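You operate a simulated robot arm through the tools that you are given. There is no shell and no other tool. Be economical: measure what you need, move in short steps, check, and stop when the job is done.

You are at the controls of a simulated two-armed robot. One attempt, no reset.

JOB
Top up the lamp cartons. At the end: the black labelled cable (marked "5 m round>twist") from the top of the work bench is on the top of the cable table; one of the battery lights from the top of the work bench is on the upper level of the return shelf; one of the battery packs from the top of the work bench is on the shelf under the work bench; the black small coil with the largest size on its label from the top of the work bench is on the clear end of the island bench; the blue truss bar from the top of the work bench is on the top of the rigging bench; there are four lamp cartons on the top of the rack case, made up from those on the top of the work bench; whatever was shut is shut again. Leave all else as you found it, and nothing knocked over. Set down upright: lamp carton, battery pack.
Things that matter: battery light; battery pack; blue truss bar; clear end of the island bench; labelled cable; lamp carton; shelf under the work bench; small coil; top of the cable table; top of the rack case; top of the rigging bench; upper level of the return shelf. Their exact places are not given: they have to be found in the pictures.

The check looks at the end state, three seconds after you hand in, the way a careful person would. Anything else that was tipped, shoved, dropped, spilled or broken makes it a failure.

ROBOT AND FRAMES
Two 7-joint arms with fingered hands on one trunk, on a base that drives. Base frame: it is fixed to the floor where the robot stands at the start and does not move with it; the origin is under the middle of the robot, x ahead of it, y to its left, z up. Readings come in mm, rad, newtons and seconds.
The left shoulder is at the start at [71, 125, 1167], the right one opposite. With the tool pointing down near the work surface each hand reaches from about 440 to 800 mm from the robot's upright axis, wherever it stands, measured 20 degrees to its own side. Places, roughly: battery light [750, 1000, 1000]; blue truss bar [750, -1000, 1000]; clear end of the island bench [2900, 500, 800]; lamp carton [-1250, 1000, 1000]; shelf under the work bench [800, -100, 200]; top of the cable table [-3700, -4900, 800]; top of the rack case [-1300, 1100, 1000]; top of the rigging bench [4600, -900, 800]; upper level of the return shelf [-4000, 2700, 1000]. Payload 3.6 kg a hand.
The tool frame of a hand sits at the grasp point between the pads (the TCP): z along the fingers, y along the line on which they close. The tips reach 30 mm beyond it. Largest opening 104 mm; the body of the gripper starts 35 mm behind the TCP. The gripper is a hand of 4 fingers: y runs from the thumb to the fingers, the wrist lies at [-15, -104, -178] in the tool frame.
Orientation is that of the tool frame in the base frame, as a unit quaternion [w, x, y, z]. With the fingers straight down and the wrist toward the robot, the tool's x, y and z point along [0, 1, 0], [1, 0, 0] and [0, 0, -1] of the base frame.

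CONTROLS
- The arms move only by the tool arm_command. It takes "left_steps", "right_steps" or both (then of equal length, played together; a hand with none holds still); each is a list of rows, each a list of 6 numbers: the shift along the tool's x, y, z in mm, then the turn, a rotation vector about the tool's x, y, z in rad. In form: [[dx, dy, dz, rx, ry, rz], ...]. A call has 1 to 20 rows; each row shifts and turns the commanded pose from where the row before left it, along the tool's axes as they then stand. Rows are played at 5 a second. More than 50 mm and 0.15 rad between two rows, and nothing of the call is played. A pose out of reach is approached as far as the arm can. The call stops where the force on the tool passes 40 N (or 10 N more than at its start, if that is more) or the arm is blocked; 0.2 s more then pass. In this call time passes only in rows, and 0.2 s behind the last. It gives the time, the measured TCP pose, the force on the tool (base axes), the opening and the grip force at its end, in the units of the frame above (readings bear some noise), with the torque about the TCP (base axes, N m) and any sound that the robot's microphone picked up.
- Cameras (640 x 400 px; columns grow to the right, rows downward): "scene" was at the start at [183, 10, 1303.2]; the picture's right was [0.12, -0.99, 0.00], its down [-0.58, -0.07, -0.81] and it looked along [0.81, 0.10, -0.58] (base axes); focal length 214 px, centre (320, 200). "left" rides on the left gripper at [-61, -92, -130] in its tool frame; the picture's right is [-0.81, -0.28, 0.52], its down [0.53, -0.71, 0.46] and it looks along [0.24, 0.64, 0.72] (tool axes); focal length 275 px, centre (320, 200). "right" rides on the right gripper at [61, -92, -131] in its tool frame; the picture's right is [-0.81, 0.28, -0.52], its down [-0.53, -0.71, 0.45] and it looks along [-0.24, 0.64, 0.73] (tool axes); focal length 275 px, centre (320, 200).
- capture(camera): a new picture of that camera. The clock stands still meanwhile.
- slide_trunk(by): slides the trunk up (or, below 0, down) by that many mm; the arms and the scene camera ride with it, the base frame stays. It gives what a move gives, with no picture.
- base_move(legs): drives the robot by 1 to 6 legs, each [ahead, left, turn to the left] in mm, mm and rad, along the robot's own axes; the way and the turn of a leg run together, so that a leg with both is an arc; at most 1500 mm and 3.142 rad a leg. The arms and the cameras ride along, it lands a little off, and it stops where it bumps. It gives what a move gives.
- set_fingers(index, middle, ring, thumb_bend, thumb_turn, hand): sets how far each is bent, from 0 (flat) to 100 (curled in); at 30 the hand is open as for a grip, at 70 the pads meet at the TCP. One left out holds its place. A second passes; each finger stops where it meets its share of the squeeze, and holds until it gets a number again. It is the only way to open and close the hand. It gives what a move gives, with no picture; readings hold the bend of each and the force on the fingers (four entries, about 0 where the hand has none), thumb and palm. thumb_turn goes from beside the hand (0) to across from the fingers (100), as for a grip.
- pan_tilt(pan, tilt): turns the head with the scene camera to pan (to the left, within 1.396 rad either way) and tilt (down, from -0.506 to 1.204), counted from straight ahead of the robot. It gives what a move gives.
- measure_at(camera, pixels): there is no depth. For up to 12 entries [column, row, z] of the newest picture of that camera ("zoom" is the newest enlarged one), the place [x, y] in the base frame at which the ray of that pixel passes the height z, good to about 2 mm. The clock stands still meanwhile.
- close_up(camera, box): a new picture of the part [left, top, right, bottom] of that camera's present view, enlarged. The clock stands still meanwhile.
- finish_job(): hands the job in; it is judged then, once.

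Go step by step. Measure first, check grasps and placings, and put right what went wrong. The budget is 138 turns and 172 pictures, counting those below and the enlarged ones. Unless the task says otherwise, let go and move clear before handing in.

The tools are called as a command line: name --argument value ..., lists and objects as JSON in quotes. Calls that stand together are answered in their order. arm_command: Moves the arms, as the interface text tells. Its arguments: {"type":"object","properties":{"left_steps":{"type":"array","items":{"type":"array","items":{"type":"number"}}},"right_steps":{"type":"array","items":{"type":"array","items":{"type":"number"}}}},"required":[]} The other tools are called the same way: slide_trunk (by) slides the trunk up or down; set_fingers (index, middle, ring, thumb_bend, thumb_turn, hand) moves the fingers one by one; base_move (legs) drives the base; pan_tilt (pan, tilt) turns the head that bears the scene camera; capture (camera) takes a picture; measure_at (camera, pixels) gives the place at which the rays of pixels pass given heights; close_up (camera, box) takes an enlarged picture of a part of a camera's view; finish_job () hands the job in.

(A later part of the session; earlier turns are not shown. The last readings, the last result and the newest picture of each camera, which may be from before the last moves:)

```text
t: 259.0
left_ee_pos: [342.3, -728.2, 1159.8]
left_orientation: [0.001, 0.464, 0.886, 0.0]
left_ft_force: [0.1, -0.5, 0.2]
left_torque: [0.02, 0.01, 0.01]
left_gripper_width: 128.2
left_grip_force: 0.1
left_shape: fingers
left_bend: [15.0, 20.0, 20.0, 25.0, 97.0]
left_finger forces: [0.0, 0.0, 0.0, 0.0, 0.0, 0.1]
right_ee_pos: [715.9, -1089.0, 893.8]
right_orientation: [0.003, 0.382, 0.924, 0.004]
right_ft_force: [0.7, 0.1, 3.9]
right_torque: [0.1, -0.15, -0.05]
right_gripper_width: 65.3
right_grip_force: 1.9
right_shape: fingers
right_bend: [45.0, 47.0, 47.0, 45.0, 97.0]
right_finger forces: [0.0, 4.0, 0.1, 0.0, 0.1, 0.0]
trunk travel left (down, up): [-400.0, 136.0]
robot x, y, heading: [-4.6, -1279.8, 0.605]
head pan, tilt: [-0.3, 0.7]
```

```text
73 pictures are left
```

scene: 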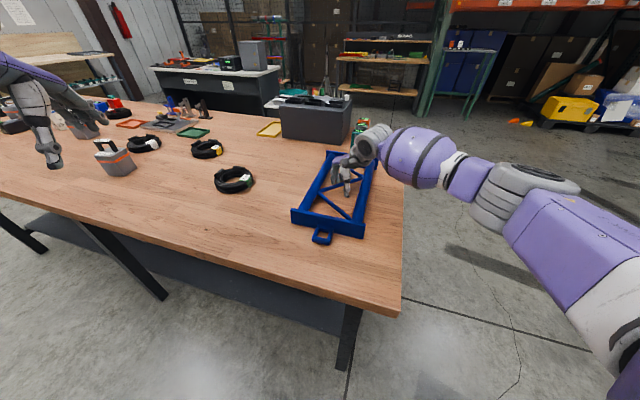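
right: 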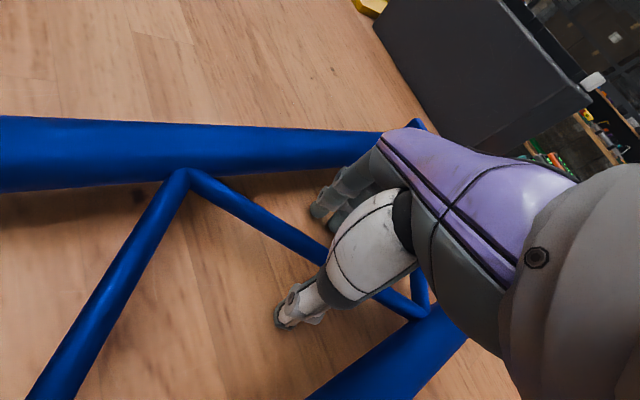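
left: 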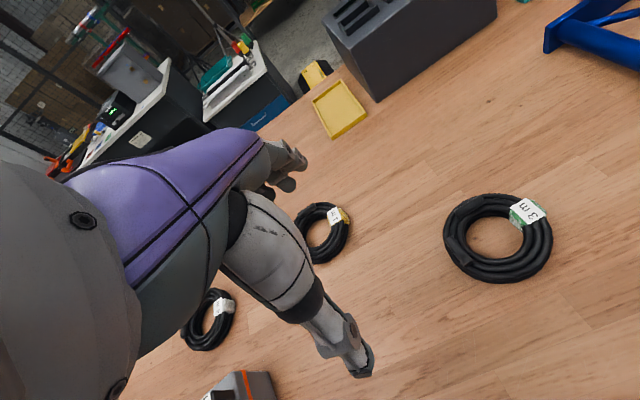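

The thumb and fingers straddle the diagonal; the middle fingertip just touches the bench. I'll close firmly and lift a little.

arm_command --right_steps '[[0, 0, -2, 0, 0, 0]]'

set_fingers --hand "right" --index 95 --middle 95 --ring 95 --thumb_bend 90

arm_command --right_steps '[[0, 0, -10, 0, 0, 0], [0, 0, -15, 0, 0, 0]]'

capture --camera "right"

close_up --camera "scene" --box '[260, 110, 440, 260]'

```text
t: 259.4
left_ee_pos: [342.8, -728.8, 1159.8]
left_orientation: [0.0, 0.463, 0.887, 0.001]
left_ft_force: [-0.4, -0.9, 0.1]
left_torque: [0.01, 0.0, 0.01]
left_gripper_width: 128.3
left_grip_force: 0.1
left_shape: fingers
left_bend: [15.0, 20.0, 20.0, 25.0, 97.0]
left_finger forces: [0.1, 0.1, 0.0, 0.0, 0.1, 0.1]
right_ee_pos: [715.1, -1089.0, 894.5]
right_orientation: [0.003, 0.383, 0.924, 0.003]
right_ft_force: [1.0, -0.4, 3.3]
right_torque: [0.04, -0.15, -0.03]
right_gripper_width: 65.1
right_grip_force: 1.6
right_shape: fingers
right_bend: [45.0, 47.0, 47.0, 45.0, 97.0]
right_finger forces: [0.0, 2.9, 0.0, 0.0, 0.1, 0.0]
trunk travel left (down, up): [-400.0, 136.0]
robot x, y, heading: [-5.6, -1276.5, 0.607]
head pan, tilt: [-0.3, 0.7]
```

```text
t: 260.4
left_ee_pos: [343.2, -728.1, 1159.3]
left_orientation: [-0.001, 0.463, 0.886, -0.001]
left_ft_force: [0.3, -0.1, -1.1]
left_torque: [0.0, 0.01, -0.02]
left_gripper_width: 128.3
left_grip_force: 0.0
left_shape: fingers
left_bend: [15.0, 20.0, 20.0, 25.0, 97.0]
left_finger forces: [0.0, 0.1, 0.0, 0.0, 0.1, 0.1]
right_ee_pos: [714.8, -1088.7, 894.4]
right_orientation: [0.002, 0.383, 0.924, 0.003]
right_ft_force: [-0.2, 0.0, -6.5]
right_torque: [0.07, 0.14, -0.01]
right_gripper_width: 0.1
right_grip_force: 3.3
right_shape: fingers
right_bend: [85.0, 95.0, 95.0, 83.0, 97.0]
right_finger forces: [0.0, 2.3, 4.0, 0.0, 0.1, 0.0]
trunk travel left (down, up): [-400.0, 136.0]
robot x, y, heading: [-8.8, -1274.9, 0.607]
head pan, tilt: [-0.3, 0.7]
```

```text
t: 261.0
left_ee_pos: [343.4, -727.7, 1159.4]
left_orientation: [0.0, 0.463, 0.887, 0.0]
left_ft_force: [0.6, 1.1, -0.4]
left_torque: [0.0, -0.04, 0.01]
left_gripper_width: 128.2
left_grip_force: 0.0
left_shape: fingers
left_bend: [15.0, 20.0, 20.0, 25.0, 97.0]
left_finger forces: [0.0, 0.0, 0.0, 0.0, 0.0, 0.0]
right_ee_pos: [713.3, -1089.9, 918.4]
right_orientation: [0.003, 0.383, 0.924, 0.003]
right_ft_force: [-0.5, -0.8, -6.5]
right_torque: [0.01, 0.04, 0.0]
right_gripper_width: 0.0
right_grip_force: 2.9
right_shape: fingers
right_bend: [86.0, 94.0, 95.0, 84.0, 97.0]
right_finger forces: [0.0, 5.1, 0.8, 0.0, 0.0, 0.0]
trunk travel left (down, up): [-400.0, 136.0]
robot x, y, heading: [-7.7, -1271.8, 0.603]
head pan, tilt: [-0.3, 0.7]
```

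```text
72 pictures are left
```

right: 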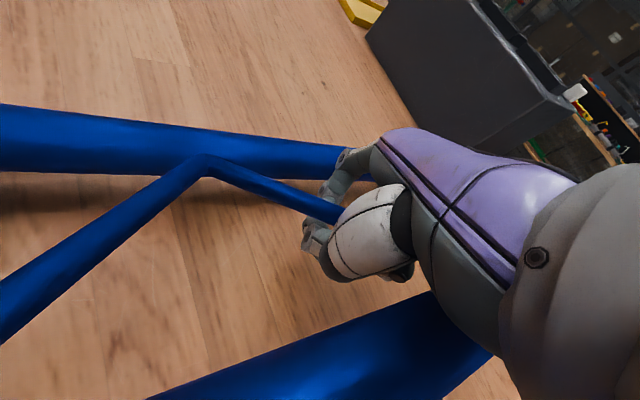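

```text
2.67 times, centred on (350, 185) of scene
```

zoom: 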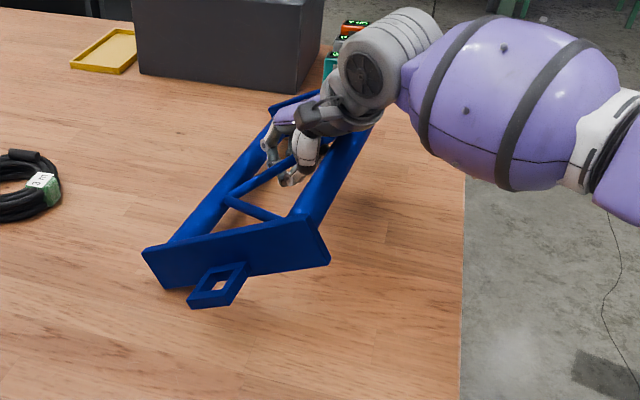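

The truss hangs from the fingers hooked around the diagonal (≈6.5 N weight). I'll lift more and check how level it hangs.

arm_command --right_steps '[[0, 0, -25, 0, 0, 0], [0, 0, -35, 0, 0, 0], [0, 0, -35, 0, 0, 0]]'

capture --camera "right"

close_up --camera "scene" --box '[240, 80, 440, 240]'

```text
t: 261.8
left_ee_pos: [343.4, -728.8, 1158.9]
left_orientation: [-0.001, 0.464, 0.886, -0.001]
left_ft_force: [0.1, -0.2, -0.3]
left_torque: [0.0, 0.01, -0.02]
left_gripper_width: 128.4
left_grip_force: 0.2
left_shape: fingers
left_bend: [15.0, 20.0, 20.0, 25.0, 97.0]
left_finger forces: [0.0, 0.0, 0.0, 0.1, 0.0, 0.0]
right_ee_pos: [713.6, -1090.3, 1015.3]
right_orientation: [0.002, 0.382, 0.924, 0.003]
right_ft_force: [0.7, 0.6, 0.2]
right_torque: [0.01, -0.05, 0.03]
right_gripper_width: 0.0
right_grip_force: 2.6
right_shape: fingers
right_bend: [86.0, 94.0, 95.0, 84.0, 97.0]
right_finger forces: [0.0, 4.3, 0.0, 0.1, 0.2, 0.6]
trunk travel left (down, up): [-400.0, 136.0]
robot x, y, heading: [-7.4, -1273.6, 0.608]
head pan, tilt: [-0.3, 0.7]
```

```text
70 pictures are left
```

right: 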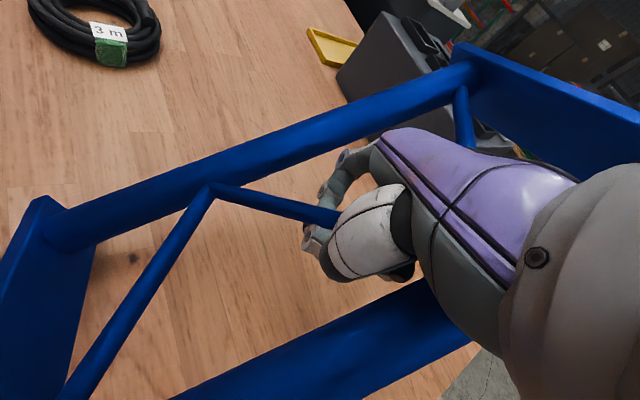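

```text
2.50 times, centred on (340, 160) of scene
```

zoom: 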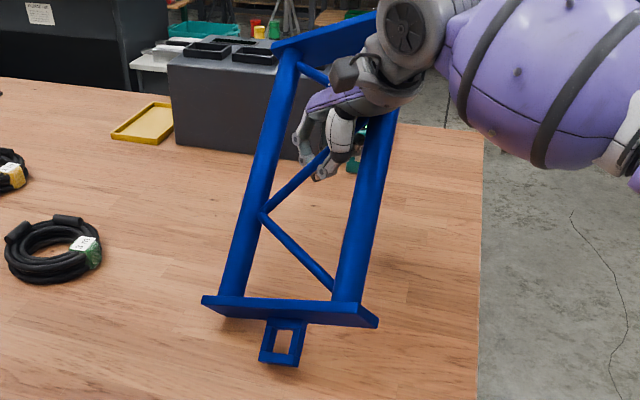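

The truss has tipped with its near end down, so the hook is too loose. I'll lower it slowly again so it settles flat.

arm_command --right_steps '[[0, 0, 15, 0, 0, 0], [0, 0, 15, 0, 0, 0], [0, 0, 15, 0, 0, 0]]'

close_up --camera "scene" --box '[240, 80, 440, 240]'

```text
t: 262.6
left_ee_pos: [344.6, -728.4, 1159.7]
left_orientation: [-0.001, 0.463, 0.886, 0.0]
left_ft_force: [-1.5, -0.6, -0.9]
left_torque: [0.0, -0.02, 0.0]
left_gripper_width: 128.5
left_grip_force: 0.1
left_shape: fingers
left_bend: [15.0, 20.0, 20.0, 25.0, 97.0]
left_finger forces: [0.1, 0.0, 0.1, 0.1, 0.1, 0.0]
right_ee_pos: [713.1, -1089.6, 968.6]
right_orientation: [0.002, 0.383, 0.924, 0.002]
right_ft_force: [0.2, 0.1, -0.2]
right_torque: [-0.05, 0.08, -0.01]
right_gripper_width: 0.1
right_grip_force: 3.7
right_shape: fingers
right_bend: [86.0, 94.0, 95.0, 84.0, 97.0]
right_finger forces: [0.0, 6.1, 0.0, 0.0, 1.0, 0.1]
trunk travel left (down, up): [-400.0, 136.0]
robot x, y, heading: [-3.4, -1276.7, 0.605]
head pan, tilt: [-0.3, 0.7]
```

```text
2.50 times, centred on (340, 160) of scene
```

zoom: 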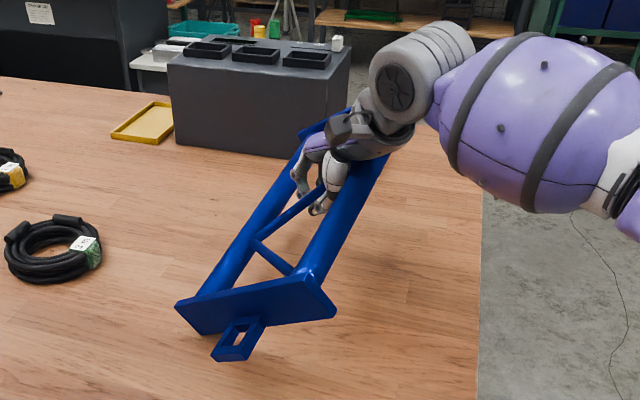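

Lowering lets it settle back. I'll bring it fully down to the bench.

arm_command --right_steps '[[0, 0, 20, 0, 0, 0], [0, 0, 20, 0, 0, 0], [0, 0, 15, 0, 0, 0], [0, 0, 12, 0, 0, 0], [0, 0, 6, 0, 0, 0]]'

capture --camera "right"

close_up --camera "scene" --box '[240, 80, 440, 240]'

```text
t: 263.8
left_ee_pos: [343.6, -729.0, 1160.1]
left_orientation: [0.0, 0.463, 0.886, -0.001]
left_ft_force: [0.1, 0.3, -0.3]
left_torque: [0.02, 0.01, -0.01]
left_gripper_width: 128.0
left_grip_force: 0.0
left_shape: fingers
left_bend: [15.0, 20.0, 20.0, 25.0, 97.0]
left_finger forces: [0.0, 0.0, 0.0, 0.1, 0.0, 0.1]
right_ee_pos: [715.5, -1088.9, 895.2]
right_orientation: [0.002, 0.384, 0.923, 0.003]
right_ft_force: [-0.1, -0.6, -5.4]
right_torque: [0.07, 0.09, 0.02]
right_gripper_width: 0.0
right_grip_force: 2.4
right_shape: fingers
right_bend: [86.0, 95.0, 95.0, 84.0, 97.0]
right_finger forces: [0.0, 1.2, 4.3, 0.0, 0.1, 0.1]
trunk travel left (down, up): [-400.0, 136.0]
robot x, y, heading: [-3.1, -1272.9, 0.603]
head pan, tilt: [-0.3, 0.7]
```

```text
67 pictures are left
```

right: 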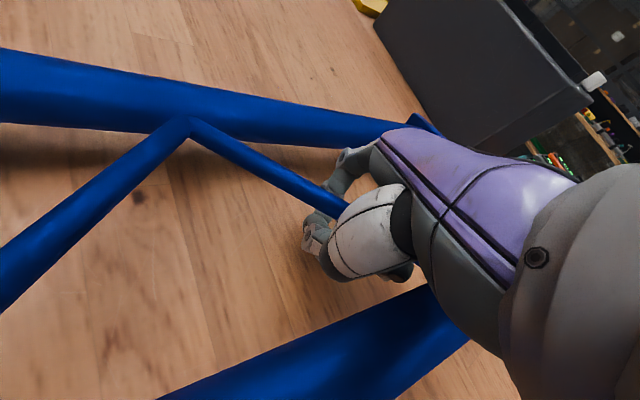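

```text
2.50 times, centred on (340, 160) of scene
```

zoom: 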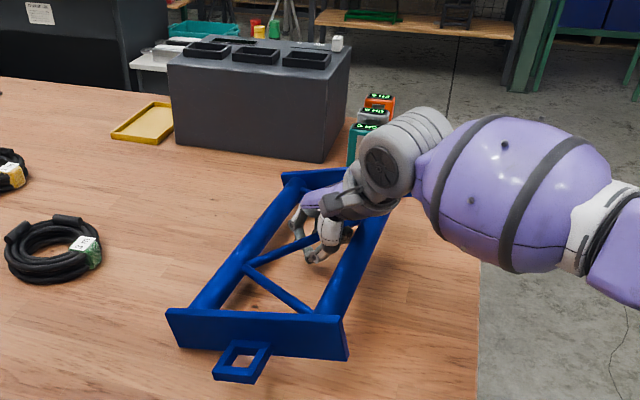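

The hook grip is not level enough; two hands on opposite tubes will balance it. First I'll lower fully, open, and withdraw the right hand.

arm_command --right_steps '[[0, 0, 5, 0, 0, 0], [0, 0, 4, 0, 0, 0]]'

set_fingers --hand "right" --index 45 --middle 47 --ring 47 --thumb_bend 45

arm_command --right_steps '[[0, 0, -10, 0, 0, 0], [0, 0, -40, 0, 0, 0], [0, 0, -45, 0, 0, 0], [0, 0, -45, 0, 0, 0], [0, 0, -45, 0, 0, 0], [0, 0, -45, 0, 0, 0]]'

capture --camera "right"

```text
t: 264.4
left_ee_pos: [343.8, -728.1, 1160.1]
left_orientation: [-0.001, 0.463, 0.886, -0.001]
left_ft_force: [-0.6, 0.0, 0.2]
left_torque: [-0.01, 0.0, 0.02]
left_gripper_width: 128.5
left_grip_force: 0.0
left_shape: fingers
left_bend: [15.0, 20.0, 20.0, 25.0, 97.0]
left_finger forces: [0.1, 0.0, 0.0, 0.0, 0.0, 0.0]
right_ee_pos: [714.3, -1088.6, 884.9]
right_orientation: [0.002, 0.383, 0.924, 0.003]
right_ft_force: [1.5, -1.2, -5.3]
right_torque: [0.09, 0.14, 0.0]
right_gripper_width: 0.0
right_grip_force: 3.0
right_shape: fingers
right_bend: [86.0, 95.0, 95.0, 84.0, 97.0]
right_finger forces: [0.0, 0.4, 4.8, 0.1, 0.1, 0.1]
trunk travel left (down, up): [-400.0, 136.0]
robot x, y, heading: [-2.9, -1274.8, 0.606]
head pan, tilt: [-0.3, 0.7]
```

```text
t: 265.4
left_ee_pos: [341.1, -727.6, 1159.7]
left_orientation: [0.0, 0.463, 0.886, 0.0]
left_ft_force: [-1.0, -0.2, -0.3]
left_torque: [-0.01, -0.01, 0.0]
left_gripper_width: 128.0
left_grip_force: 0.1
left_shape: fingers
left_bend: [15.0, 20.0, 20.0, 25.0, 97.0]
left_finger forces: [0.0, 0.1, 0.1, 0.0, 0.1, 0.0]
right_ee_pos: [714.6, -1087.4, 892.9]
right_orientation: [0.005, 0.382, 0.924, 0.007]
right_ft_force: [3.0, 5.4, 32.5]
right_torque: [-0.29, 0.56, -0.07]
right_gripper_width: 55.8
right_grip_force: 15.9
right_shape: fingers
right_bend: [45.0, 48.0, 47.0, 52.0, 97.0]
right_finger forces: [0.0, 5.5, 0.0, 0.0, 26.7, 0.0]
trunk travel left (down, up): [-400.0, 136.0]
robot x, y, heading: [-8.8, -1271.4, 0.607]
head pan, tilt: [-0.3, 0.7]
```

```text
t: 266.8
left_ee_pos: [343.0, -727.9, 1159.8]
left_orientation: [0.0, 0.464, 0.886, 0.0]
left_ft_force: [-0.2, 0.8, 0.7]
left_torque: [0.03, 0.0, 0.02]
left_gripper_width: 128.2
left_grip_force: 0.2
left_shape: fingers
left_bend: [15.0, 20.0, 20.0, 25.0, 97.0]
left_finger forces: [0.1, 0.0, 0.0, 0.0, 0.1, 0.0]
right_ee_pos: [712.3, -1089.7, 1117.0]
right_orientation: [0.003, 0.383, 0.924, 0.003]
right_ft_force: [-0.5, 0.7, -1.0]
right_torque: [-0.02, 0.0, -0.02]
right_gripper_width: 64.6
right_grip_force: 0.0
right_shape: fingers
right_bend: [45.0, 47.0, 47.0, 45.0, 97.0]
right_finger forces: [0.0, 0.0, 0.0, 0.1, 0.0, 0.0]
trunk travel left (down, up): [-400.0, 136.0]
robot x, y, heading: [-9.7, -1275.4, 0.606]
head pan, tilt: [-0.3, 0.7]
```

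```text
65 pictures are left
```

right: 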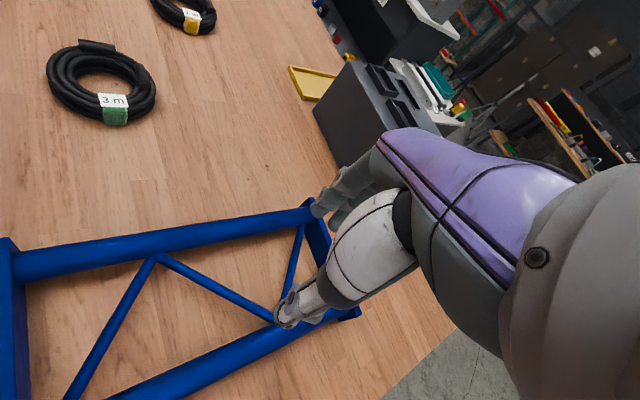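

The truss is flat again. I'll drive around to the bench's right end and face +y so both hands can take opposite tubes.

base_move --legs '[[0, 0, -0.606], [0, -440, 0], [725, 0, 0], [0, 0, 1.57]]'

pan_tilt --pan 0.0 --tilt 0.75

capture --camera "scene"

```text
t: 278.5
left_ee_pos: [469.3, -1116.3, 1159.8]
left_orientation: [0.0, -0.003, 1.0, -0.001]
left_ft_force: [0.0, -1.1, 0.4]
left_torque: [0.01, 0.02, -0.02]
left_gripper_width: 128.3
left_grip_force: 0.0
left_shape: fingers
left_bend: [15.0, 20.0, 20.0, 25.0, 97.0]
left_finger forces: [0.0, 0.0, 0.0, 0.2, 0.1, 0.0]
right_ee_pos: [976.3, -1016.0, 1115.9]
right_orientation: [0.002, -0.092, 0.996, 0.004]
right_ft_force: [0.2, -0.4, -0.3]
right_torque: [0.0, -0.01, -0.02]
right_gripper_width: 64.7
right_grip_force: 0.1
right_shape: fingers
right_bend: [45.0, 47.0, 47.0, 45.0, 97.0]
right_finger forces: [0.0, 0.0, 0.0, 0.0, 0.0, 0.1]
trunk travel left (down, up): [-400.0, 136.0]
robot x, y, heading: [722.9, -1715.1, 1.578]
head pan, tilt: [-0.3, 0.7]
```

```text
t: 279.3
left_ee_pos: [470.3, -1117.1, 1159.8]
left_orientation: [0.001, -0.003, 1.0, -0.001]
left_ft_force: [0.1, 1.0, 0.1]
left_torque: [0.02, 0.01, 0.01]
left_gripper_width: 128.4
left_grip_force: 0.1
left_shape: fingers
left_bend: [15.0, 20.0, 20.0, 25.0, 97.0]
left_finger forces: [0.0, 0.0, 0.0, 0.0, 0.0, 0.0]
right_ee_pos: [976.1, -1016.4, 1116.3]
right_orientation: [0.0, -0.093, 0.996, 0.005]
right_ft_force: [0.1, -0.1, 0.6]
right_torque: [0.0, 0.0, 0.05]
right_gripper_width: 64.5
right_grip_force: 0.0
right_shape: fingers
right_bend: [45.0, 47.0, 47.0, 45.0, 97.0]
right_finger forces: [0.0, 0.0, 0.0, 0.1, 0.0, 0.1]
trunk travel left (down, up): [-400.0, 136.0]
robot x, y, heading: [726.3, -1710.7, 1.579]
head pan, tilt: [0.0, 0.75]
```

```text
64 pictures are left
```

scene: 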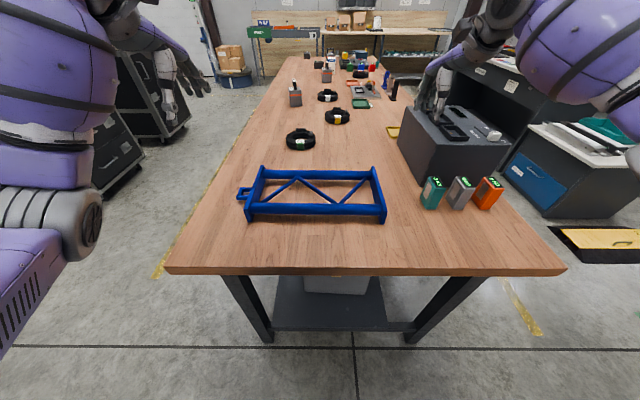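

Truss clearly seen: near tube row ≈211, far tube row ≈175. I'll measure its tubes and nodes.

close_up --camera "scene" --box '[220, 150, 420, 240]'

measure_at --camera "scene" --pixels '[[250, 211, 873], [380, 212, 873], [264, 175, 873], [372, 175, 873], [299, 180, 873], [336, 205, 873], [320, 210, 873], [320, 175, 873], [355, 175, 873], [285, 210, 873]]'

```text
3.20 times, centred on (320, 195) of scene
```

zoom: 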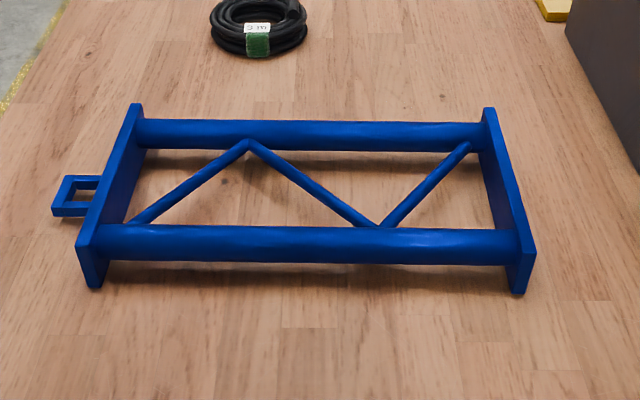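

```text
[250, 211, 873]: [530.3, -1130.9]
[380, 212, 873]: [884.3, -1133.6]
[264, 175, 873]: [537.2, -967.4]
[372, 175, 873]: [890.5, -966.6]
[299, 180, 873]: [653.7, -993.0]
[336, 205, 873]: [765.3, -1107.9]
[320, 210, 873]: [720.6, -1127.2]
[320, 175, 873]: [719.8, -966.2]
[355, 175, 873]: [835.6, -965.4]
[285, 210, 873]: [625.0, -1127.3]
```

The tubes seem to sit higher than assumed (plates ≈60 mm tall). I'll bring both hands near above, half-open, and measure from the hand cameras.

set_fingers --hand "left" --index 43 --middle 45 --ring 45 --thumb_bend 43

arm_command --left_steps '[[-43, -9, 0, 0, 0, 0], [-43, -9, 0, 0, 0, 0], [-43, -9, 0, 0, 0, 0], [-41, -8, 0, 0, 0, 0], [0, 0, 40, 0, 0, 0], [0, 0, 40, 0, 0, 0]]' --right_steps '[[43, 9.5, 0, 0, 0, 0], [43, 9.5, 0, 0, 0, 0], [43, 9.5, 0, 0, 0, 0], [43, 9.5, 0, 0, 0, 0], [0, 0, 20, 0, 0, 0.092], [0, 0, 20, 0, 0, 0.092]]'

capture --camera "left"

capture --camera "right"

```text
t: 280.3
left_ee_pos: [469.3, -1117.4, 1158.8]
left_orientation: [-0.001, -0.004, 1.0, 0.0]
left_ft_force: [-0.3, -0.6, 0.1]
left_torque: [-0.01, 0.0, -0.04]
left_gripper_width: 70.8
left_grip_force: 0.1
left_shape: fingers
left_bend: [43.0, 45.0, 45.0, 43.0, 97.0]
left_finger forces: [0.1, 0.1, 0.0, 0.0, 0.0, 0.0]
right_ee_pos: [976.0, -1016.4, 1116.4]
right_orientation: [0.0, -0.093, 0.996, 0.003]
right_ft_force: [-0.8, 1.0, -1.0]
right_torque: [-0.01, -0.06, -0.01]
right_gripper_width: 64.6
right_grip_force: 0.0
right_shape: fingers
right_bend: [45.0, 47.0, 47.0, 45.0, 97.0]
right_finger forces: [0.0, 0.0, 0.0, 0.0, 0.0, 0.0]
trunk travel left (down, up): [-400.0, 136.0]
robot x, y, heading: [724.2, -1715.2, 1.577]
head pan, tilt: [0.0, 0.75]
```

```text
t: 281.7
left_ee_pos: [638.7, -1150.4, 1080.6]
left_orientation: [0.0, -0.003, 1.0, 0.0]
left_ft_force: [0.7, 0.4, 0.4]
left_torque: [-0.01, -0.01, -0.01]
left_gripper_width: 70.9
left_grip_force: 0.0
left_shape: fingers
left_bend: [43.0, 45.0, 45.0, 43.0, 97.0]
left_finger forces: [0.0, 0.0, 0.0, 0.1, 0.0, 0.0]
right_ee_pos: [801.5, -1011.0, 1077.0]
right_orientation: [0.0, 0.001, 1.0, 0.004]
right_ft_force: [0.9, 0.9, 0.1]
right_torque: [-0.02, -0.02, -0.03]
right_gripper_width: 64.9
right_grip_force: 0.2
right_shape: fingers
right_bend: [45.0, 47.0, 47.0, 45.0, 97.0]
right_finger forces: [0.0, 0.0, 0.1, 0.1, 0.0, 0.0]
trunk travel left (down, up): [-400.0, 136.0]
robot x, y, heading: [722.1, -1711.4, 1.58]
head pan, tilt: [0.0, 0.75]
```

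```text
62 pictures are left
```

left: 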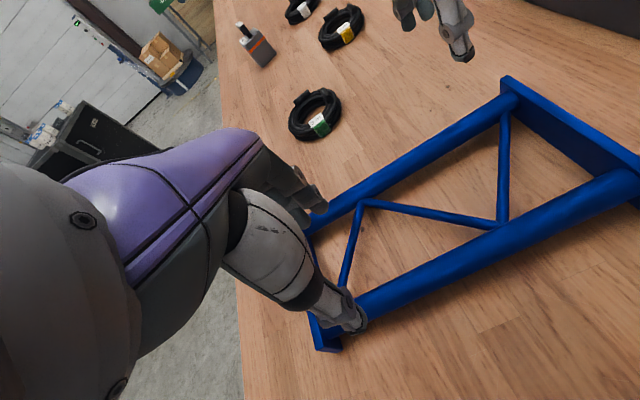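

```text
61 pictures are left
```

right: 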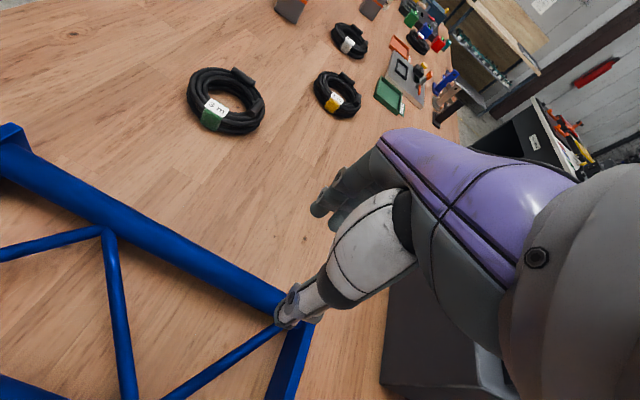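

I'll triangulate the far node (left 362,204; right 106,234) and near node (left 500,222) at several heights.

measure_at --camera "left" --pixels '[[362, 204, 870], [362, 204, 900], [500, 222, 870], [500, 222, 900], [440, 268, 870], [440, 268, 900], [430, 148, 870], [430, 148, 900]]'

measure_at --camera "right" --pixels '[[106, 234, 870], [106, 234, 900], [190, 245, 870], [190, 245, 900], [285, 318, 870], [285, 318, 900]]'

measure_at --camera "scene" --pixels '[[299, 180, 870], [299, 180, 900], [336, 206, 870], [336, 206, 900], [320, 173, 900], [320, 211, 900]]'

```text
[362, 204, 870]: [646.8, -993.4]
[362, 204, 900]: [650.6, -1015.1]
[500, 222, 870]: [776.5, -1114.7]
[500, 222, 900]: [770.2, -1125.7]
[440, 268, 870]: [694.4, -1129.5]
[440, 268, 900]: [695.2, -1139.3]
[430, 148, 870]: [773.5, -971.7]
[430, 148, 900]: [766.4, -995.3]
```

```text
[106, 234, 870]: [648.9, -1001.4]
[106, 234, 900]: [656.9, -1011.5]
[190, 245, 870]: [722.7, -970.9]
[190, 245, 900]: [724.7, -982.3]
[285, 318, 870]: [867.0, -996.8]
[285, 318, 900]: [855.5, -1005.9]
```

```text
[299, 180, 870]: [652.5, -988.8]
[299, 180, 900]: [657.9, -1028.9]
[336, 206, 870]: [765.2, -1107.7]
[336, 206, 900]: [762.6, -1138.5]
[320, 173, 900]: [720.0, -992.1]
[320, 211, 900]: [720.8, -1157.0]
```

Tubes: near y≈−1136, far y≈−977, z≈883. I'll lower the left hand onto the near tube at x=632 and the right hand onto the far tube at x=787.

arm_command --left_steps '[[6.7, 14.4, 0, 0, 0, 0], [0, 0, 40, 0, 0, 0], [0, 0, 40, 0, 0, 0], [0, 0, 40, 0, 0, 0], [0, 0, 40, 0, 0, 0], [0, 0, 20, 0, 0, 0]]' --right_steps '[[14.5, 34, 0, 0, 0, 0], [0, 0, 40, 0, 0, 0], [0, 0, 40, 0, 0, 0], [0, 0, 40, 0, 0, 0], [0, 0, 40, 0, 0, 0], [0, 0, 17, 0, 0, 0]]'

capture --camera "left"

capture --camera "right"

```text
t: 283.1
left_ee_pos: [631.2, -1137.8, 900.3]
left_orientation: [0.0, -0.003, 1.0, 0.0]
left_ft_force: [0.1, 0.8, -1.3]
left_torque: [-0.02, 0.02, 0.0]
left_gripper_width: 70.7
left_grip_force: 0.0
left_shape: fingers
left_bend: [43.0, 45.0, 45.0, 43.0, 97.0]
left_finger forces: [0.1, 0.0, 0.0, 0.1, 0.1, 0.1]
right_ee_pos: [785.6, -976.7, 898.3]
right_orientation: [0.001, 0.0, 1.0, 0.005]
right_ft_force: [0.0, 0.3, 0.7]
right_torque: [0.01, -0.03, 0.01]
right_gripper_width: 64.8
right_grip_force: 0.0
right_shape: fingers
right_bend: [45.0, 47.0, 47.0, 45.0, 97.0]
right_finger forces: [0.0, 0.1, 0.1, 0.0, 0.0, 0.0]
trunk travel left (down, up): [-400.0, 136.0]
robot x, y, heading: [722.7, -1713.0, 1.577]
head pan, tilt: [0.0, 0.75]
```

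```text
60 pictures are left
```

left: 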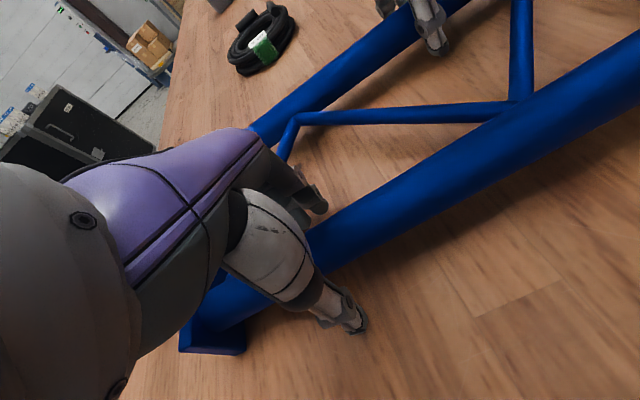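

```text
59 pictures are left
```

right: 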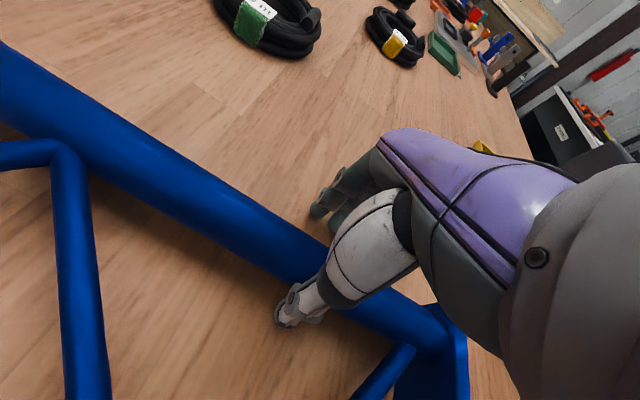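

Both hands straddle their tubes. I'll lower 10 mm more and close both.

arm_command --left_steps '[[0, 0, 10, 0, 0, 0]]' --right_steps '[[0, 0, 9, 0, 0, 0]]'

set_fingers --hand "left" --index 80 --middle 80 --ring 80 --thumb_bend 75

set_fingers --hand "right" --index 80 --middle 80 --ring 80 --thumb_bend 75

arm_command --left_steps '[[0, 0, -15, 0, 0, 0], [0, 0, -20, 0, 0, 0], [0, 0, -20, 0, 0, 0]]' --right_steps '[[0, 0, -15, 0, 0, 0], [0, 0, -20, 0, 0, 0], [0, 0, -20, 0, 0, 0]]'

capture --camera "scene"

```text
t: 283.5
left_ee_pos: [631.1, -1137.8, 894.5]
left_orientation: [0.0, -0.003, 1.0, 0.004]
left_ft_force: [0.4, -0.2, 8.6]
left_torque: [0.35, 0.13, 0.02]
left_gripper_width: 70.5
left_grip_force: 4.5
left_shape: fingers
left_bend: [43.0, 44.0, 45.0, 43.0, 97.0]
left_finger forces: [0.0, 8.3, 0.0, 0.1, 0.0, 0.0]
right_ee_pos: [785.4, -977.5, 893.1]
right_orientation: [0.0, 0.0, 1.0, 0.008]
right_ft_force: [-0.7, 1.1, 12.7]
right_torque: [0.49, -0.12, 0.02]
right_gripper_width: 65.2
right_grip_force: 6.2
right_shape: fingers
right_bend: [45.0, 46.0, 47.0, 45.0, 97.0]
right_finger forces: [0.0, 12.1, 0.1, 0.1, 0.3, 0.1]
trunk travel left (down, up): [-400.0, 136.0]
robot x, y, heading: [725.1, -1714.7, 1.577]
head pan, tilt: [0.0, 0.75]
```

```text
t: 284.5
left_ee_pos: [632.5, -1139.8, 891.8]
left_orientation: [-0.001, -0.003, 1.0, 0.001]
left_ft_force: [-0.3, -4.8, 6.5]
left_torque: [-0.28, -0.22, -0.15]
left_gripper_width: 2.0
left_grip_force: 12.6
left_shape: fingers
left_bend: [79.0, 80.0, 79.0, 69.0, 97.0]
left_finger forces: [0.0, 0.8, 3.9, 0.1, 20.9, 0.1]
right_ee_pos: [784.9, -977.9, 892.4]
right_orientation: [0.0, -0.001, 1.0, 0.007]
right_ft_force: [-0.1, 1.6, 20.6]
right_torque: [0.84, -0.16, -0.01]
right_gripper_width: 65.3
right_grip_force: 10.6
right_shape: fingers
right_bend: [45.0, 44.0, 47.0, 45.0, 97.0]
right_finger forces: [0.0, 20.7, 0.1, 0.1, 0.5, 0.0]
trunk travel left (down, up): [-400.0, 136.0]
robot x, y, heading: [725.3, -1711.6, 1.579]
head pan, tilt: [0.0, 0.75]
```

```text
t: 285.5
left_ee_pos: [632.2, -1138.8, 891.7]
left_orientation: [0.0, -0.004, 1.0, 0.001]
left_ft_force: [0.0, 0.3, 0.9]
left_torque: [-0.09, -0.18, 0.02]
left_gripper_width: 0.6
left_grip_force: 9.3
left_shape: fingers
left_bend: [79.0, 80.0, 79.0, 69.0, 97.0]
left_finger forces: [0.0, 0.1, 3.6, 0.1, 15.3, 0.0]
right_ee_pos: [784.3, -977.7, 890.5]
right_orientation: [0.001, 0.0, 1.0, 0.005]
right_ft_force: [0.9, -7.0, 22.6]
right_torque: [-0.66, 0.35, 0.24]
right_gripper_width: 0.0
right_grip_force: 18.6
right_shape: fingers
right_bend: [79.0, 80.0, 79.0, 72.0, 97.0]
right_finger forces: [0.0, 1.0, 4.1, 0.0, 33.2, 0.0]
trunk travel left (down, up): [-400.0, 136.0]
robot x, y, heading: [721.8, -1717.0, 1.576]
head pan, tilt: [0.0, 0.75]
```

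```text
t: 286.3
left_ee_pos: [631.3, -1136.6, 942.8]
left_orientation: [-0.001, -0.003, 1.0, -0.002]
left_ft_force: [0.0, 0.1, -3.9]
left_torque: [0.01, -0.07, -0.02]
left_gripper_width: 0.2
left_grip_force: 1.5
left_shape: fingers
left_bend: [79.0, 80.0, 79.0, 69.0, 97.0]
left_finger forces: [0.0, 0.0, 3.7, 0.0, 0.0, 0.0]
right_ee_pos: [786.8, -974.9, 944.3]
right_orientation: [0.001, -0.001, 1.0, 0.003]
right_ft_force: [0.7, -0.2, -3.3]
right_torque: [0.03, 0.06, 0.1]
right_gripper_width: 0.0
right_grip_force: 4.3
right_shape: fingers
right_bend: [79.0, 80.0, 80.0, 70.0, 97.0]
right_finger forces: [0.4, 0.9, 3.5, 0.0, 3.5, 0.0]
trunk travel left (down, up): [-400.0, 136.0]
robot x, y, heading: [722.0, -1717.5, 1.576]
head pan, tilt: [0.0, 0.75]
```

```text
58 pictures are left
```

scene: 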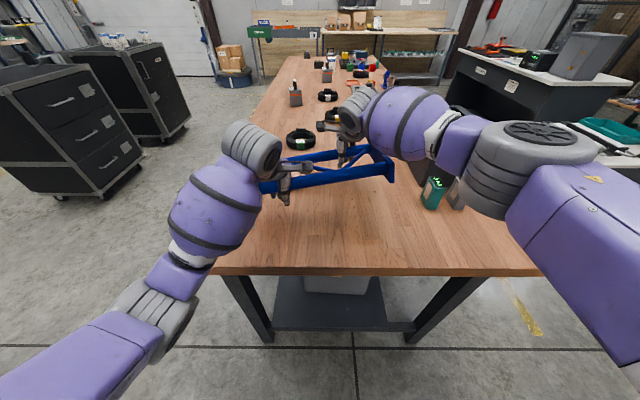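

The truss is up, cradled by both hands (3.9 + 3.3 N), nearly level. I'll raise it, back away, turn to +x and look for the rigging bench.

arm_command --left_steps '[[0, 0, -30, 0, 0, 0], [0, 0, -30, 0, 0, 0], [0, 0, -30, 0, 0, 0], [0, 0, -30, 0, 0, 0]]' --right_steps '[[0, 0, -30, 0, 0, 0], [0, 0, -30, 0, 0, 0], [0, 0, -30, 0, 0, 0], [0, 0, -30, 0, 0, 0]]'

base_move --legs '[[-350, 0, 0], [0, 0, -1.57]]'

pan_tilt --pan 0.1 --tilt 0.35

capture --camera "scene"

```text
t: 287.3
left_ee_pos: [630.3, -1135.1, 1063.6]
left_orientation: [0.0, -0.004, 1.0, -0.002]
left_ft_force: [-2.0, -1.4, -5.1]
left_torque: [0.03, -0.1, -0.03]
left_gripper_width: 0.3
left_grip_force: 2.2
left_shape: fingers
left_bend: [79.0, 80.0, 79.0, 69.0, 97.0]
left_finger forces: [0.0, 0.0, 3.5, 0.0, 0.1, 0.1]
right_ee_pos: [784.4, -976.1, 1066.4]
right_orientation: [0.001, 0.0, 1.0, 0.005]
right_ft_force: [1.8, 1.7, -3.3]
right_torque: [0.02, 0.06, 0.06]
right_gripper_width: 0.1
right_grip_force: 3.7
right_shape: fingers
right_bend: [79.0, 80.0, 80.0, 70.0, 97.0]
right_finger forces: [1.1, 1.0, 2.6, 0.1, 2.5, 0.0]
trunk travel left (down, up): [-400.0, 136.0]
robot x, y, heading: [725.1, -1714.3, 1.577]
head pan, tilt: [0.0, 0.75]
```

```text
t: 293.4
left_ee_pos: [1306.1, -1980.7, 1063.4]
left_orientation: [-0.002, 0.711, 0.704, -0.001]
left_ft_force: [-0.8, 1.2, -3.7]
left_torque: [-0.09, -0.04, 0.0]
left_gripper_width: 0.7
left_grip_force: 2.1
left_shape: fingers
left_bend: [79.0, 80.0, 79.0, 69.0, 97.0]
left_finger forces: [0.0, 0.0, 3.5, 0.0, 0.0, 0.0]
right_ee_pos: [1460.4, -2137.0, 1064.9]
right_orientation: [0.003, 0.714, 0.7, 0.002]
right_ft_force: [0.5, -0.5, -3.0]
right_torque: [0.04, 0.03, 0.06]
right_gripper_width: 0.1
right_grip_force: 2.7
right_shape: fingers
right_bend: [79.0, 80.0, 80.0, 70.0, 97.0]
right_finger forces: [1.1, 1.0, 2.5, 0.0, 1.6, 0.0]
trunk travel left (down, up): [-400.0, 136.0]
robot x, y, heading: [722.2, -2061.7, -0.013]
head pan, tilt: [0.0, 0.75]
```

```text
t: 294.3
left_ee_pos: [1306.2, -1981.3, 1063.6]
left_orientation: [-0.001, 0.711, 0.703, -0.001]
left_ft_force: [-0.9, 1.0, -4.0]
left_torque: [-0.12, -0.03, -0.04]
left_gripper_width: 0.4
left_grip_force: 1.9
left_shape: fingers
left_bend: [79.0, 80.0, 79.0, 69.0, 97.0]
left_finger forces: [0.1, 0.0, 3.6, 0.1, 0.1, 0.0]
right_ee_pos: [1458.9, -2137.4, 1065.1]
right_orientation: [0.003, 0.714, 0.7, 0.002]
right_ft_force: [1.1, -1.2, -3.9]
right_torque: [0.05, 0.03, 0.04]
right_gripper_width: 0.0
right_grip_force: 3.4
right_shape: fingers
right_bend: [79.0, 80.0, 80.0, 70.0, 97.0]
right_finger forces: [1.0, 0.8, 2.3, 0.0, 1.5, 0.0]
trunk travel left (down, up): [-400.0, 136.0]
robot x, y, heading: [725.2, -2056.1, -0.013]
head pan, tilt: [0.099, 0.351]
```

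```text
57 pictures are left
```

scene: 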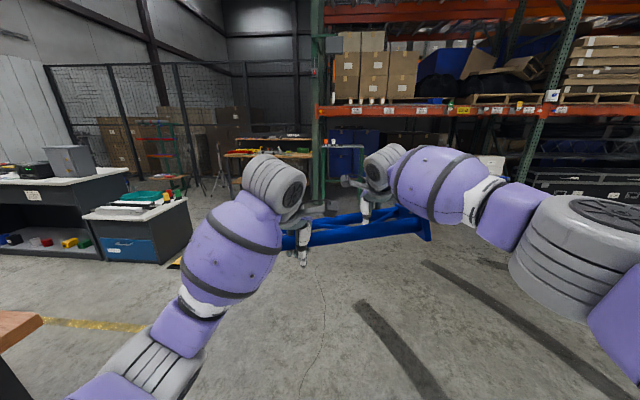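

The load rides steadily. The rigging bench seems to be the wooden one at px 270,155. I'll drive nearer and look.

base_move --legs '[[1400, 250, 0.013], [900, 350, 0]]'

pan_tilt --pan 0.3 --tilt 0.3

capture --camera "scene"

pan_tilt --pan 1.3 --tilt 0.3

capture --camera "scene"

```text
t: 306.0
left_ee_pos: [3626.3, -1466.5, 1062.5]
left_orientation: [0.0, 0.723, 0.691, -0.001]
left_ft_force: [-0.4, 0.9, -3.9]
left_torque: [-0.09, 0.0, 0.01]
left_gripper_width: 0.8
left_grip_force: 1.8
left_shape: fingers
left_bend: [79.0, 80.0, 79.0, 69.0, 97.0]
left_finger forces: [0.0, 0.0, 3.7, 0.1, 0.0, 0.0]
right_ee_pos: [3776.7, -1628.3, 1065.4]
right_orientation: [0.003, 0.725, 0.689, 0.002]
right_ft_force: [0.4, -0.7, -2.5]
right_torque: [0.05, 0.01, 0.03]
right_gripper_width: 0.2
right_grip_force: 3.1
right_shape: fingers
right_bend: [79.0, 80.0, 80.0, 70.0, 97.0]
right_finger forces: [1.0, 0.8, 2.3, 0.0, 1.6, 0.0]
trunk travel left (down, up): [-400.0, 136.0]
robot x, y, heading: [3042.0, -1529.1, -0.039]
head pan, tilt: [0.099, 0.351]
```

```text
t: 306.7
left_ee_pos: [3626.9, -1466.7, 1064.0]
left_orientation: [-0.001, 0.723, 0.691, -0.001]
left_ft_force: [-0.8, -0.9, -2.7]
left_torque: [-0.12, -0.01, -0.02]
left_gripper_width: 0.4
left_grip_force: 2.2
left_shape: fingers
left_bend: [79.0, 80.0, 79.0, 69.0, 97.0]
left_finger forces: [0.0, 0.1, 3.8, 0.0, 0.0, 0.0]
right_ee_pos: [3776.6, -1628.4, 1064.9]
right_orientation: [0.003, 0.725, 0.688, 0.002]
right_ft_force: [-0.4, 0.4, -3.7]
right_torque: [0.02, 0.02, 0.03]
right_gripper_width: 0.0
right_grip_force: 3.0
right_shape: fingers
right_bend: [79.0, 80.0, 80.0, 70.0, 97.0]
right_finger forces: [1.1, 0.8, 2.2, 0.1, 1.7, 0.1]
trunk travel left (down, up): [-400.0, 136.0]
robot x, y, heading: [3043.3, -1524.5, -0.05]
head pan, tilt: [0.3, 0.3]
```

```text
56 pictures are left
```

scene: 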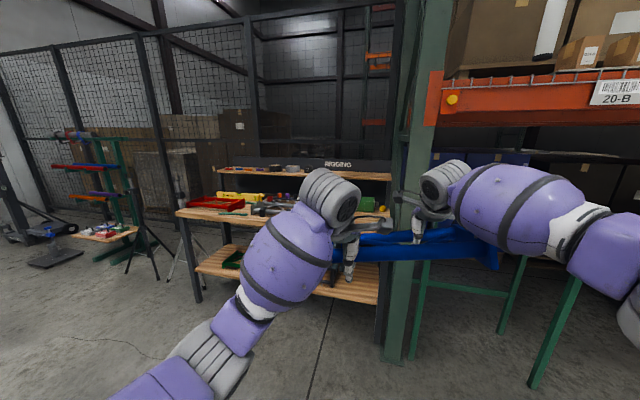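

```text
t: 308.0
left_ee_pos: [3626.7, -1466.0, 1063.4]
left_orientation: [-0.001, 0.723, 0.691, -0.001]
left_ft_force: [0.6, 0.4, -3.2]
left_torque: [-0.09, 0.03, 0.0]
left_gripper_width: 0.8
left_grip_force: 2.0
left_shape: fingers
left_bend: [79.0, 80.0, 79.0, 69.0, 97.0]
left_finger forces: [0.1, 0.1, 3.8, 0.0, 0.0, 0.0]
right_ee_pos: [3776.3, -1628.4, 1065.2]
right_orientation: [0.003, 0.726, 0.688, 0.002]
right_ft_force: [1.1, -0.8, -3.5]
right_torque: [0.04, -0.02, 0.04]
right_gripper_width: 0.2
right_grip_force: 3.1
right_shape: fingers
right_bend: [79.0, 80.0, 80.0, 70.0, 97.0]
right_finger forces: [1.1, 0.8, 2.3, 0.0, 1.8, 0.0]
trunk travel left (down, up): [-400.0, 136.0]
robot x, y, heading: [3043.8, -1527.5, -0.051]
head pan, tilt: [1.3, 0.3]
```

```text
55 pictures are left
```

scene: 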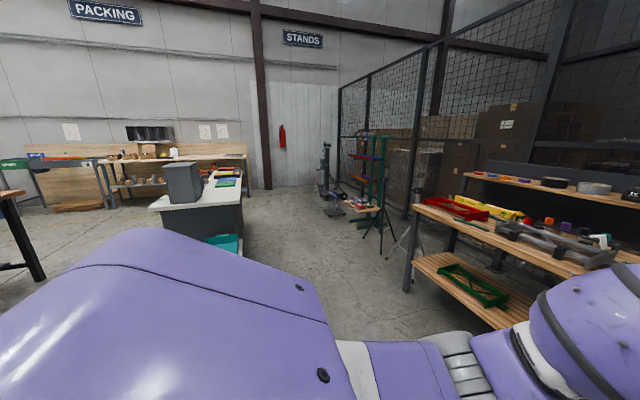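

The "RIGGING" bench is ahead-left, front edge about x≈4340, y −190…−1640, with a rack post at its right end. I'll drive to stand in front of it and look at its top.

base_move --legs '[[0, 640, 0.05], [330, 0, 0]]'

pan_tilt --pan 0.0 --tilt 0.5

capture --camera "scene"

capture --camera "right"

```text
t: 311.5
left_ee_pos: [3640.3, -888.8, 1061.8]
left_orientation: [-0.003, 0.707, 0.707, -0.001]
left_ft_force: [0.4, -0.2, -4.1]
left_torque: [-0.08, 0.01, -0.04]
left_gripper_width: 0.5
left_grip_force: 1.9
left_shape: fingers
left_bend: [79.0, 80.0, 79.0, 69.0, 97.0]
left_finger forces: [0.1, 0.0, 3.9, 0.0, 0.1, 0.0]
right_ee_pos: [3796.3, -1044.1, 1064.2]
right_orientation: [0.002, 0.71, 0.704, 0.001]
right_ft_force: [-0.2, 0.1, -4.4]
right_torque: [0.05, -0.03, 0.02]
right_gripper_width: 0.2
right_grip_force: 3.1
right_shape: fingers
right_bend: [79.0, 80.0, 80.0, 70.0, 97.0]
right_finger forces: [1.2, 0.7, 2.0, 0.0, 1.9, 0.0]
trunk travel left (down, up): [-400.0, 136.0]
robot x, y, heading: [3060.9, -972.5, -0.004]
head pan, tilt: [1.3, 0.3]
stopped in leg 1: the robot was blocked; the commanded pose is now the measured one
```

```text
t: 313.0
left_ee_pos: [3639.1, -887.8, 1063.1]
left_orientation: [-0.003, 0.708, 0.706, 0.0]
left_ft_force: [0.6, -1.4, -4.1]
left_torque: [-0.13, 0.02, -0.01]
left_gripper_width: 0.9
left_grip_force: 1.7
left_shape: fingers
left_bend: [79.0, 80.0, 79.0, 69.0, 97.0]
left_finger forces: [0.0, 0.0, 3.9, 0.0, 0.0, 0.0]
right_ee_pos: [3796.7, -1043.8, 1063.9]
right_orientation: [0.002, 0.711, 0.704, 0.001]
right_ft_force: [-0.7, 1.2, -3.5]
right_torque: [0.05, -0.02, 0.05]
right_gripper_width: 0.0
right_grip_force: 3.0
right_shape: fingers
right_bend: [79.0, 80.0, 80.0, 70.0, 97.0]
right_finger forces: [1.1, 0.7, 1.9, 0.0, 2.0, 0.0]
trunk travel left (down, up): [-400.0, 136.0]
robot x, y, heading: [3056.0, -975.0, -0.007]
head pan, tilt: [0.0, 0.499]
```

```text
54 pictures are left
```

scene: 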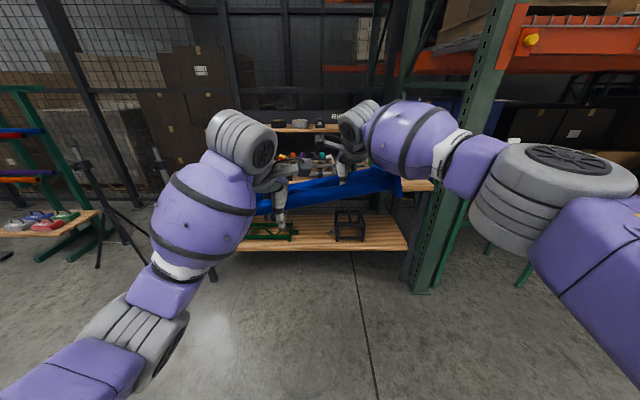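

```text
53 pictures are left
```

right: 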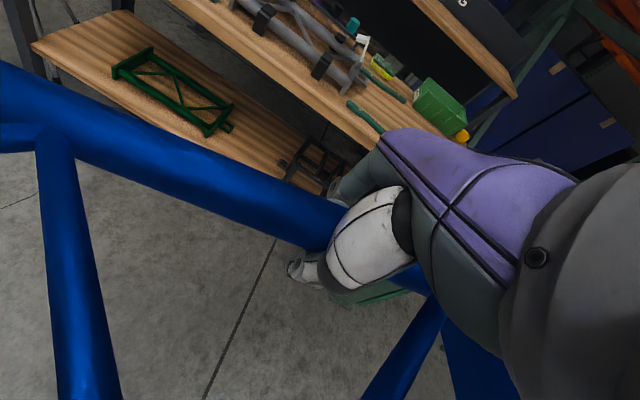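

The base was blocked moving left; I'll see what it touched before going on.

pan_tilt --pan 1.39 --tilt 0.7

capture --camera "scene"

```text
t: 314.5
left_ee_pos: [3639.5, -888.6, 1063.0]
left_orientation: [-0.001, 0.708, 0.706, -0.001]
left_ft_force: [1.0, -0.2, -3.0]
left_torque: [-0.1, 0.03, -0.03]
left_gripper_width: 0.7
left_grip_force: 1.8
left_shape: fingers
left_bend: [79.0, 80.0, 79.0, 69.0, 97.0]
left_finger forces: [0.1, 0.0, 4.0, 0.0, 0.0, 0.0]
right_ee_pos: [3796.2, -1042.3, 1064.2]
right_orientation: [0.002, 0.71, 0.704, 0.001]
right_ft_force: [-0.1, -0.8, -3.2]
right_torque: [0.01, 0.02, -0.02]
right_gripper_width: 0.4
right_grip_force: 2.5
right_shape: fingers
right_bend: [79.0, 80.0, 80.0, 70.0, 97.0]
right_finger forces: [1.3, 0.6, 1.8, 0.1, 2.0, 0.1]
trunk travel left (down, up): [-400.0, 136.0]
robot x, y, heading: [3056.7, -972.3, 0.003]
head pan, tilt: [1.389, 0.7]
```

```text
52 pictures are left
```

scene: 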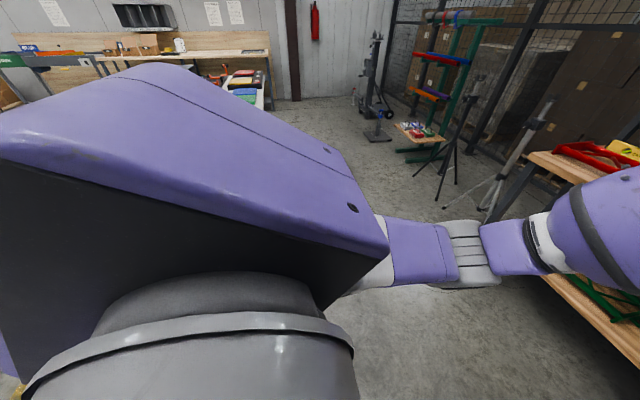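

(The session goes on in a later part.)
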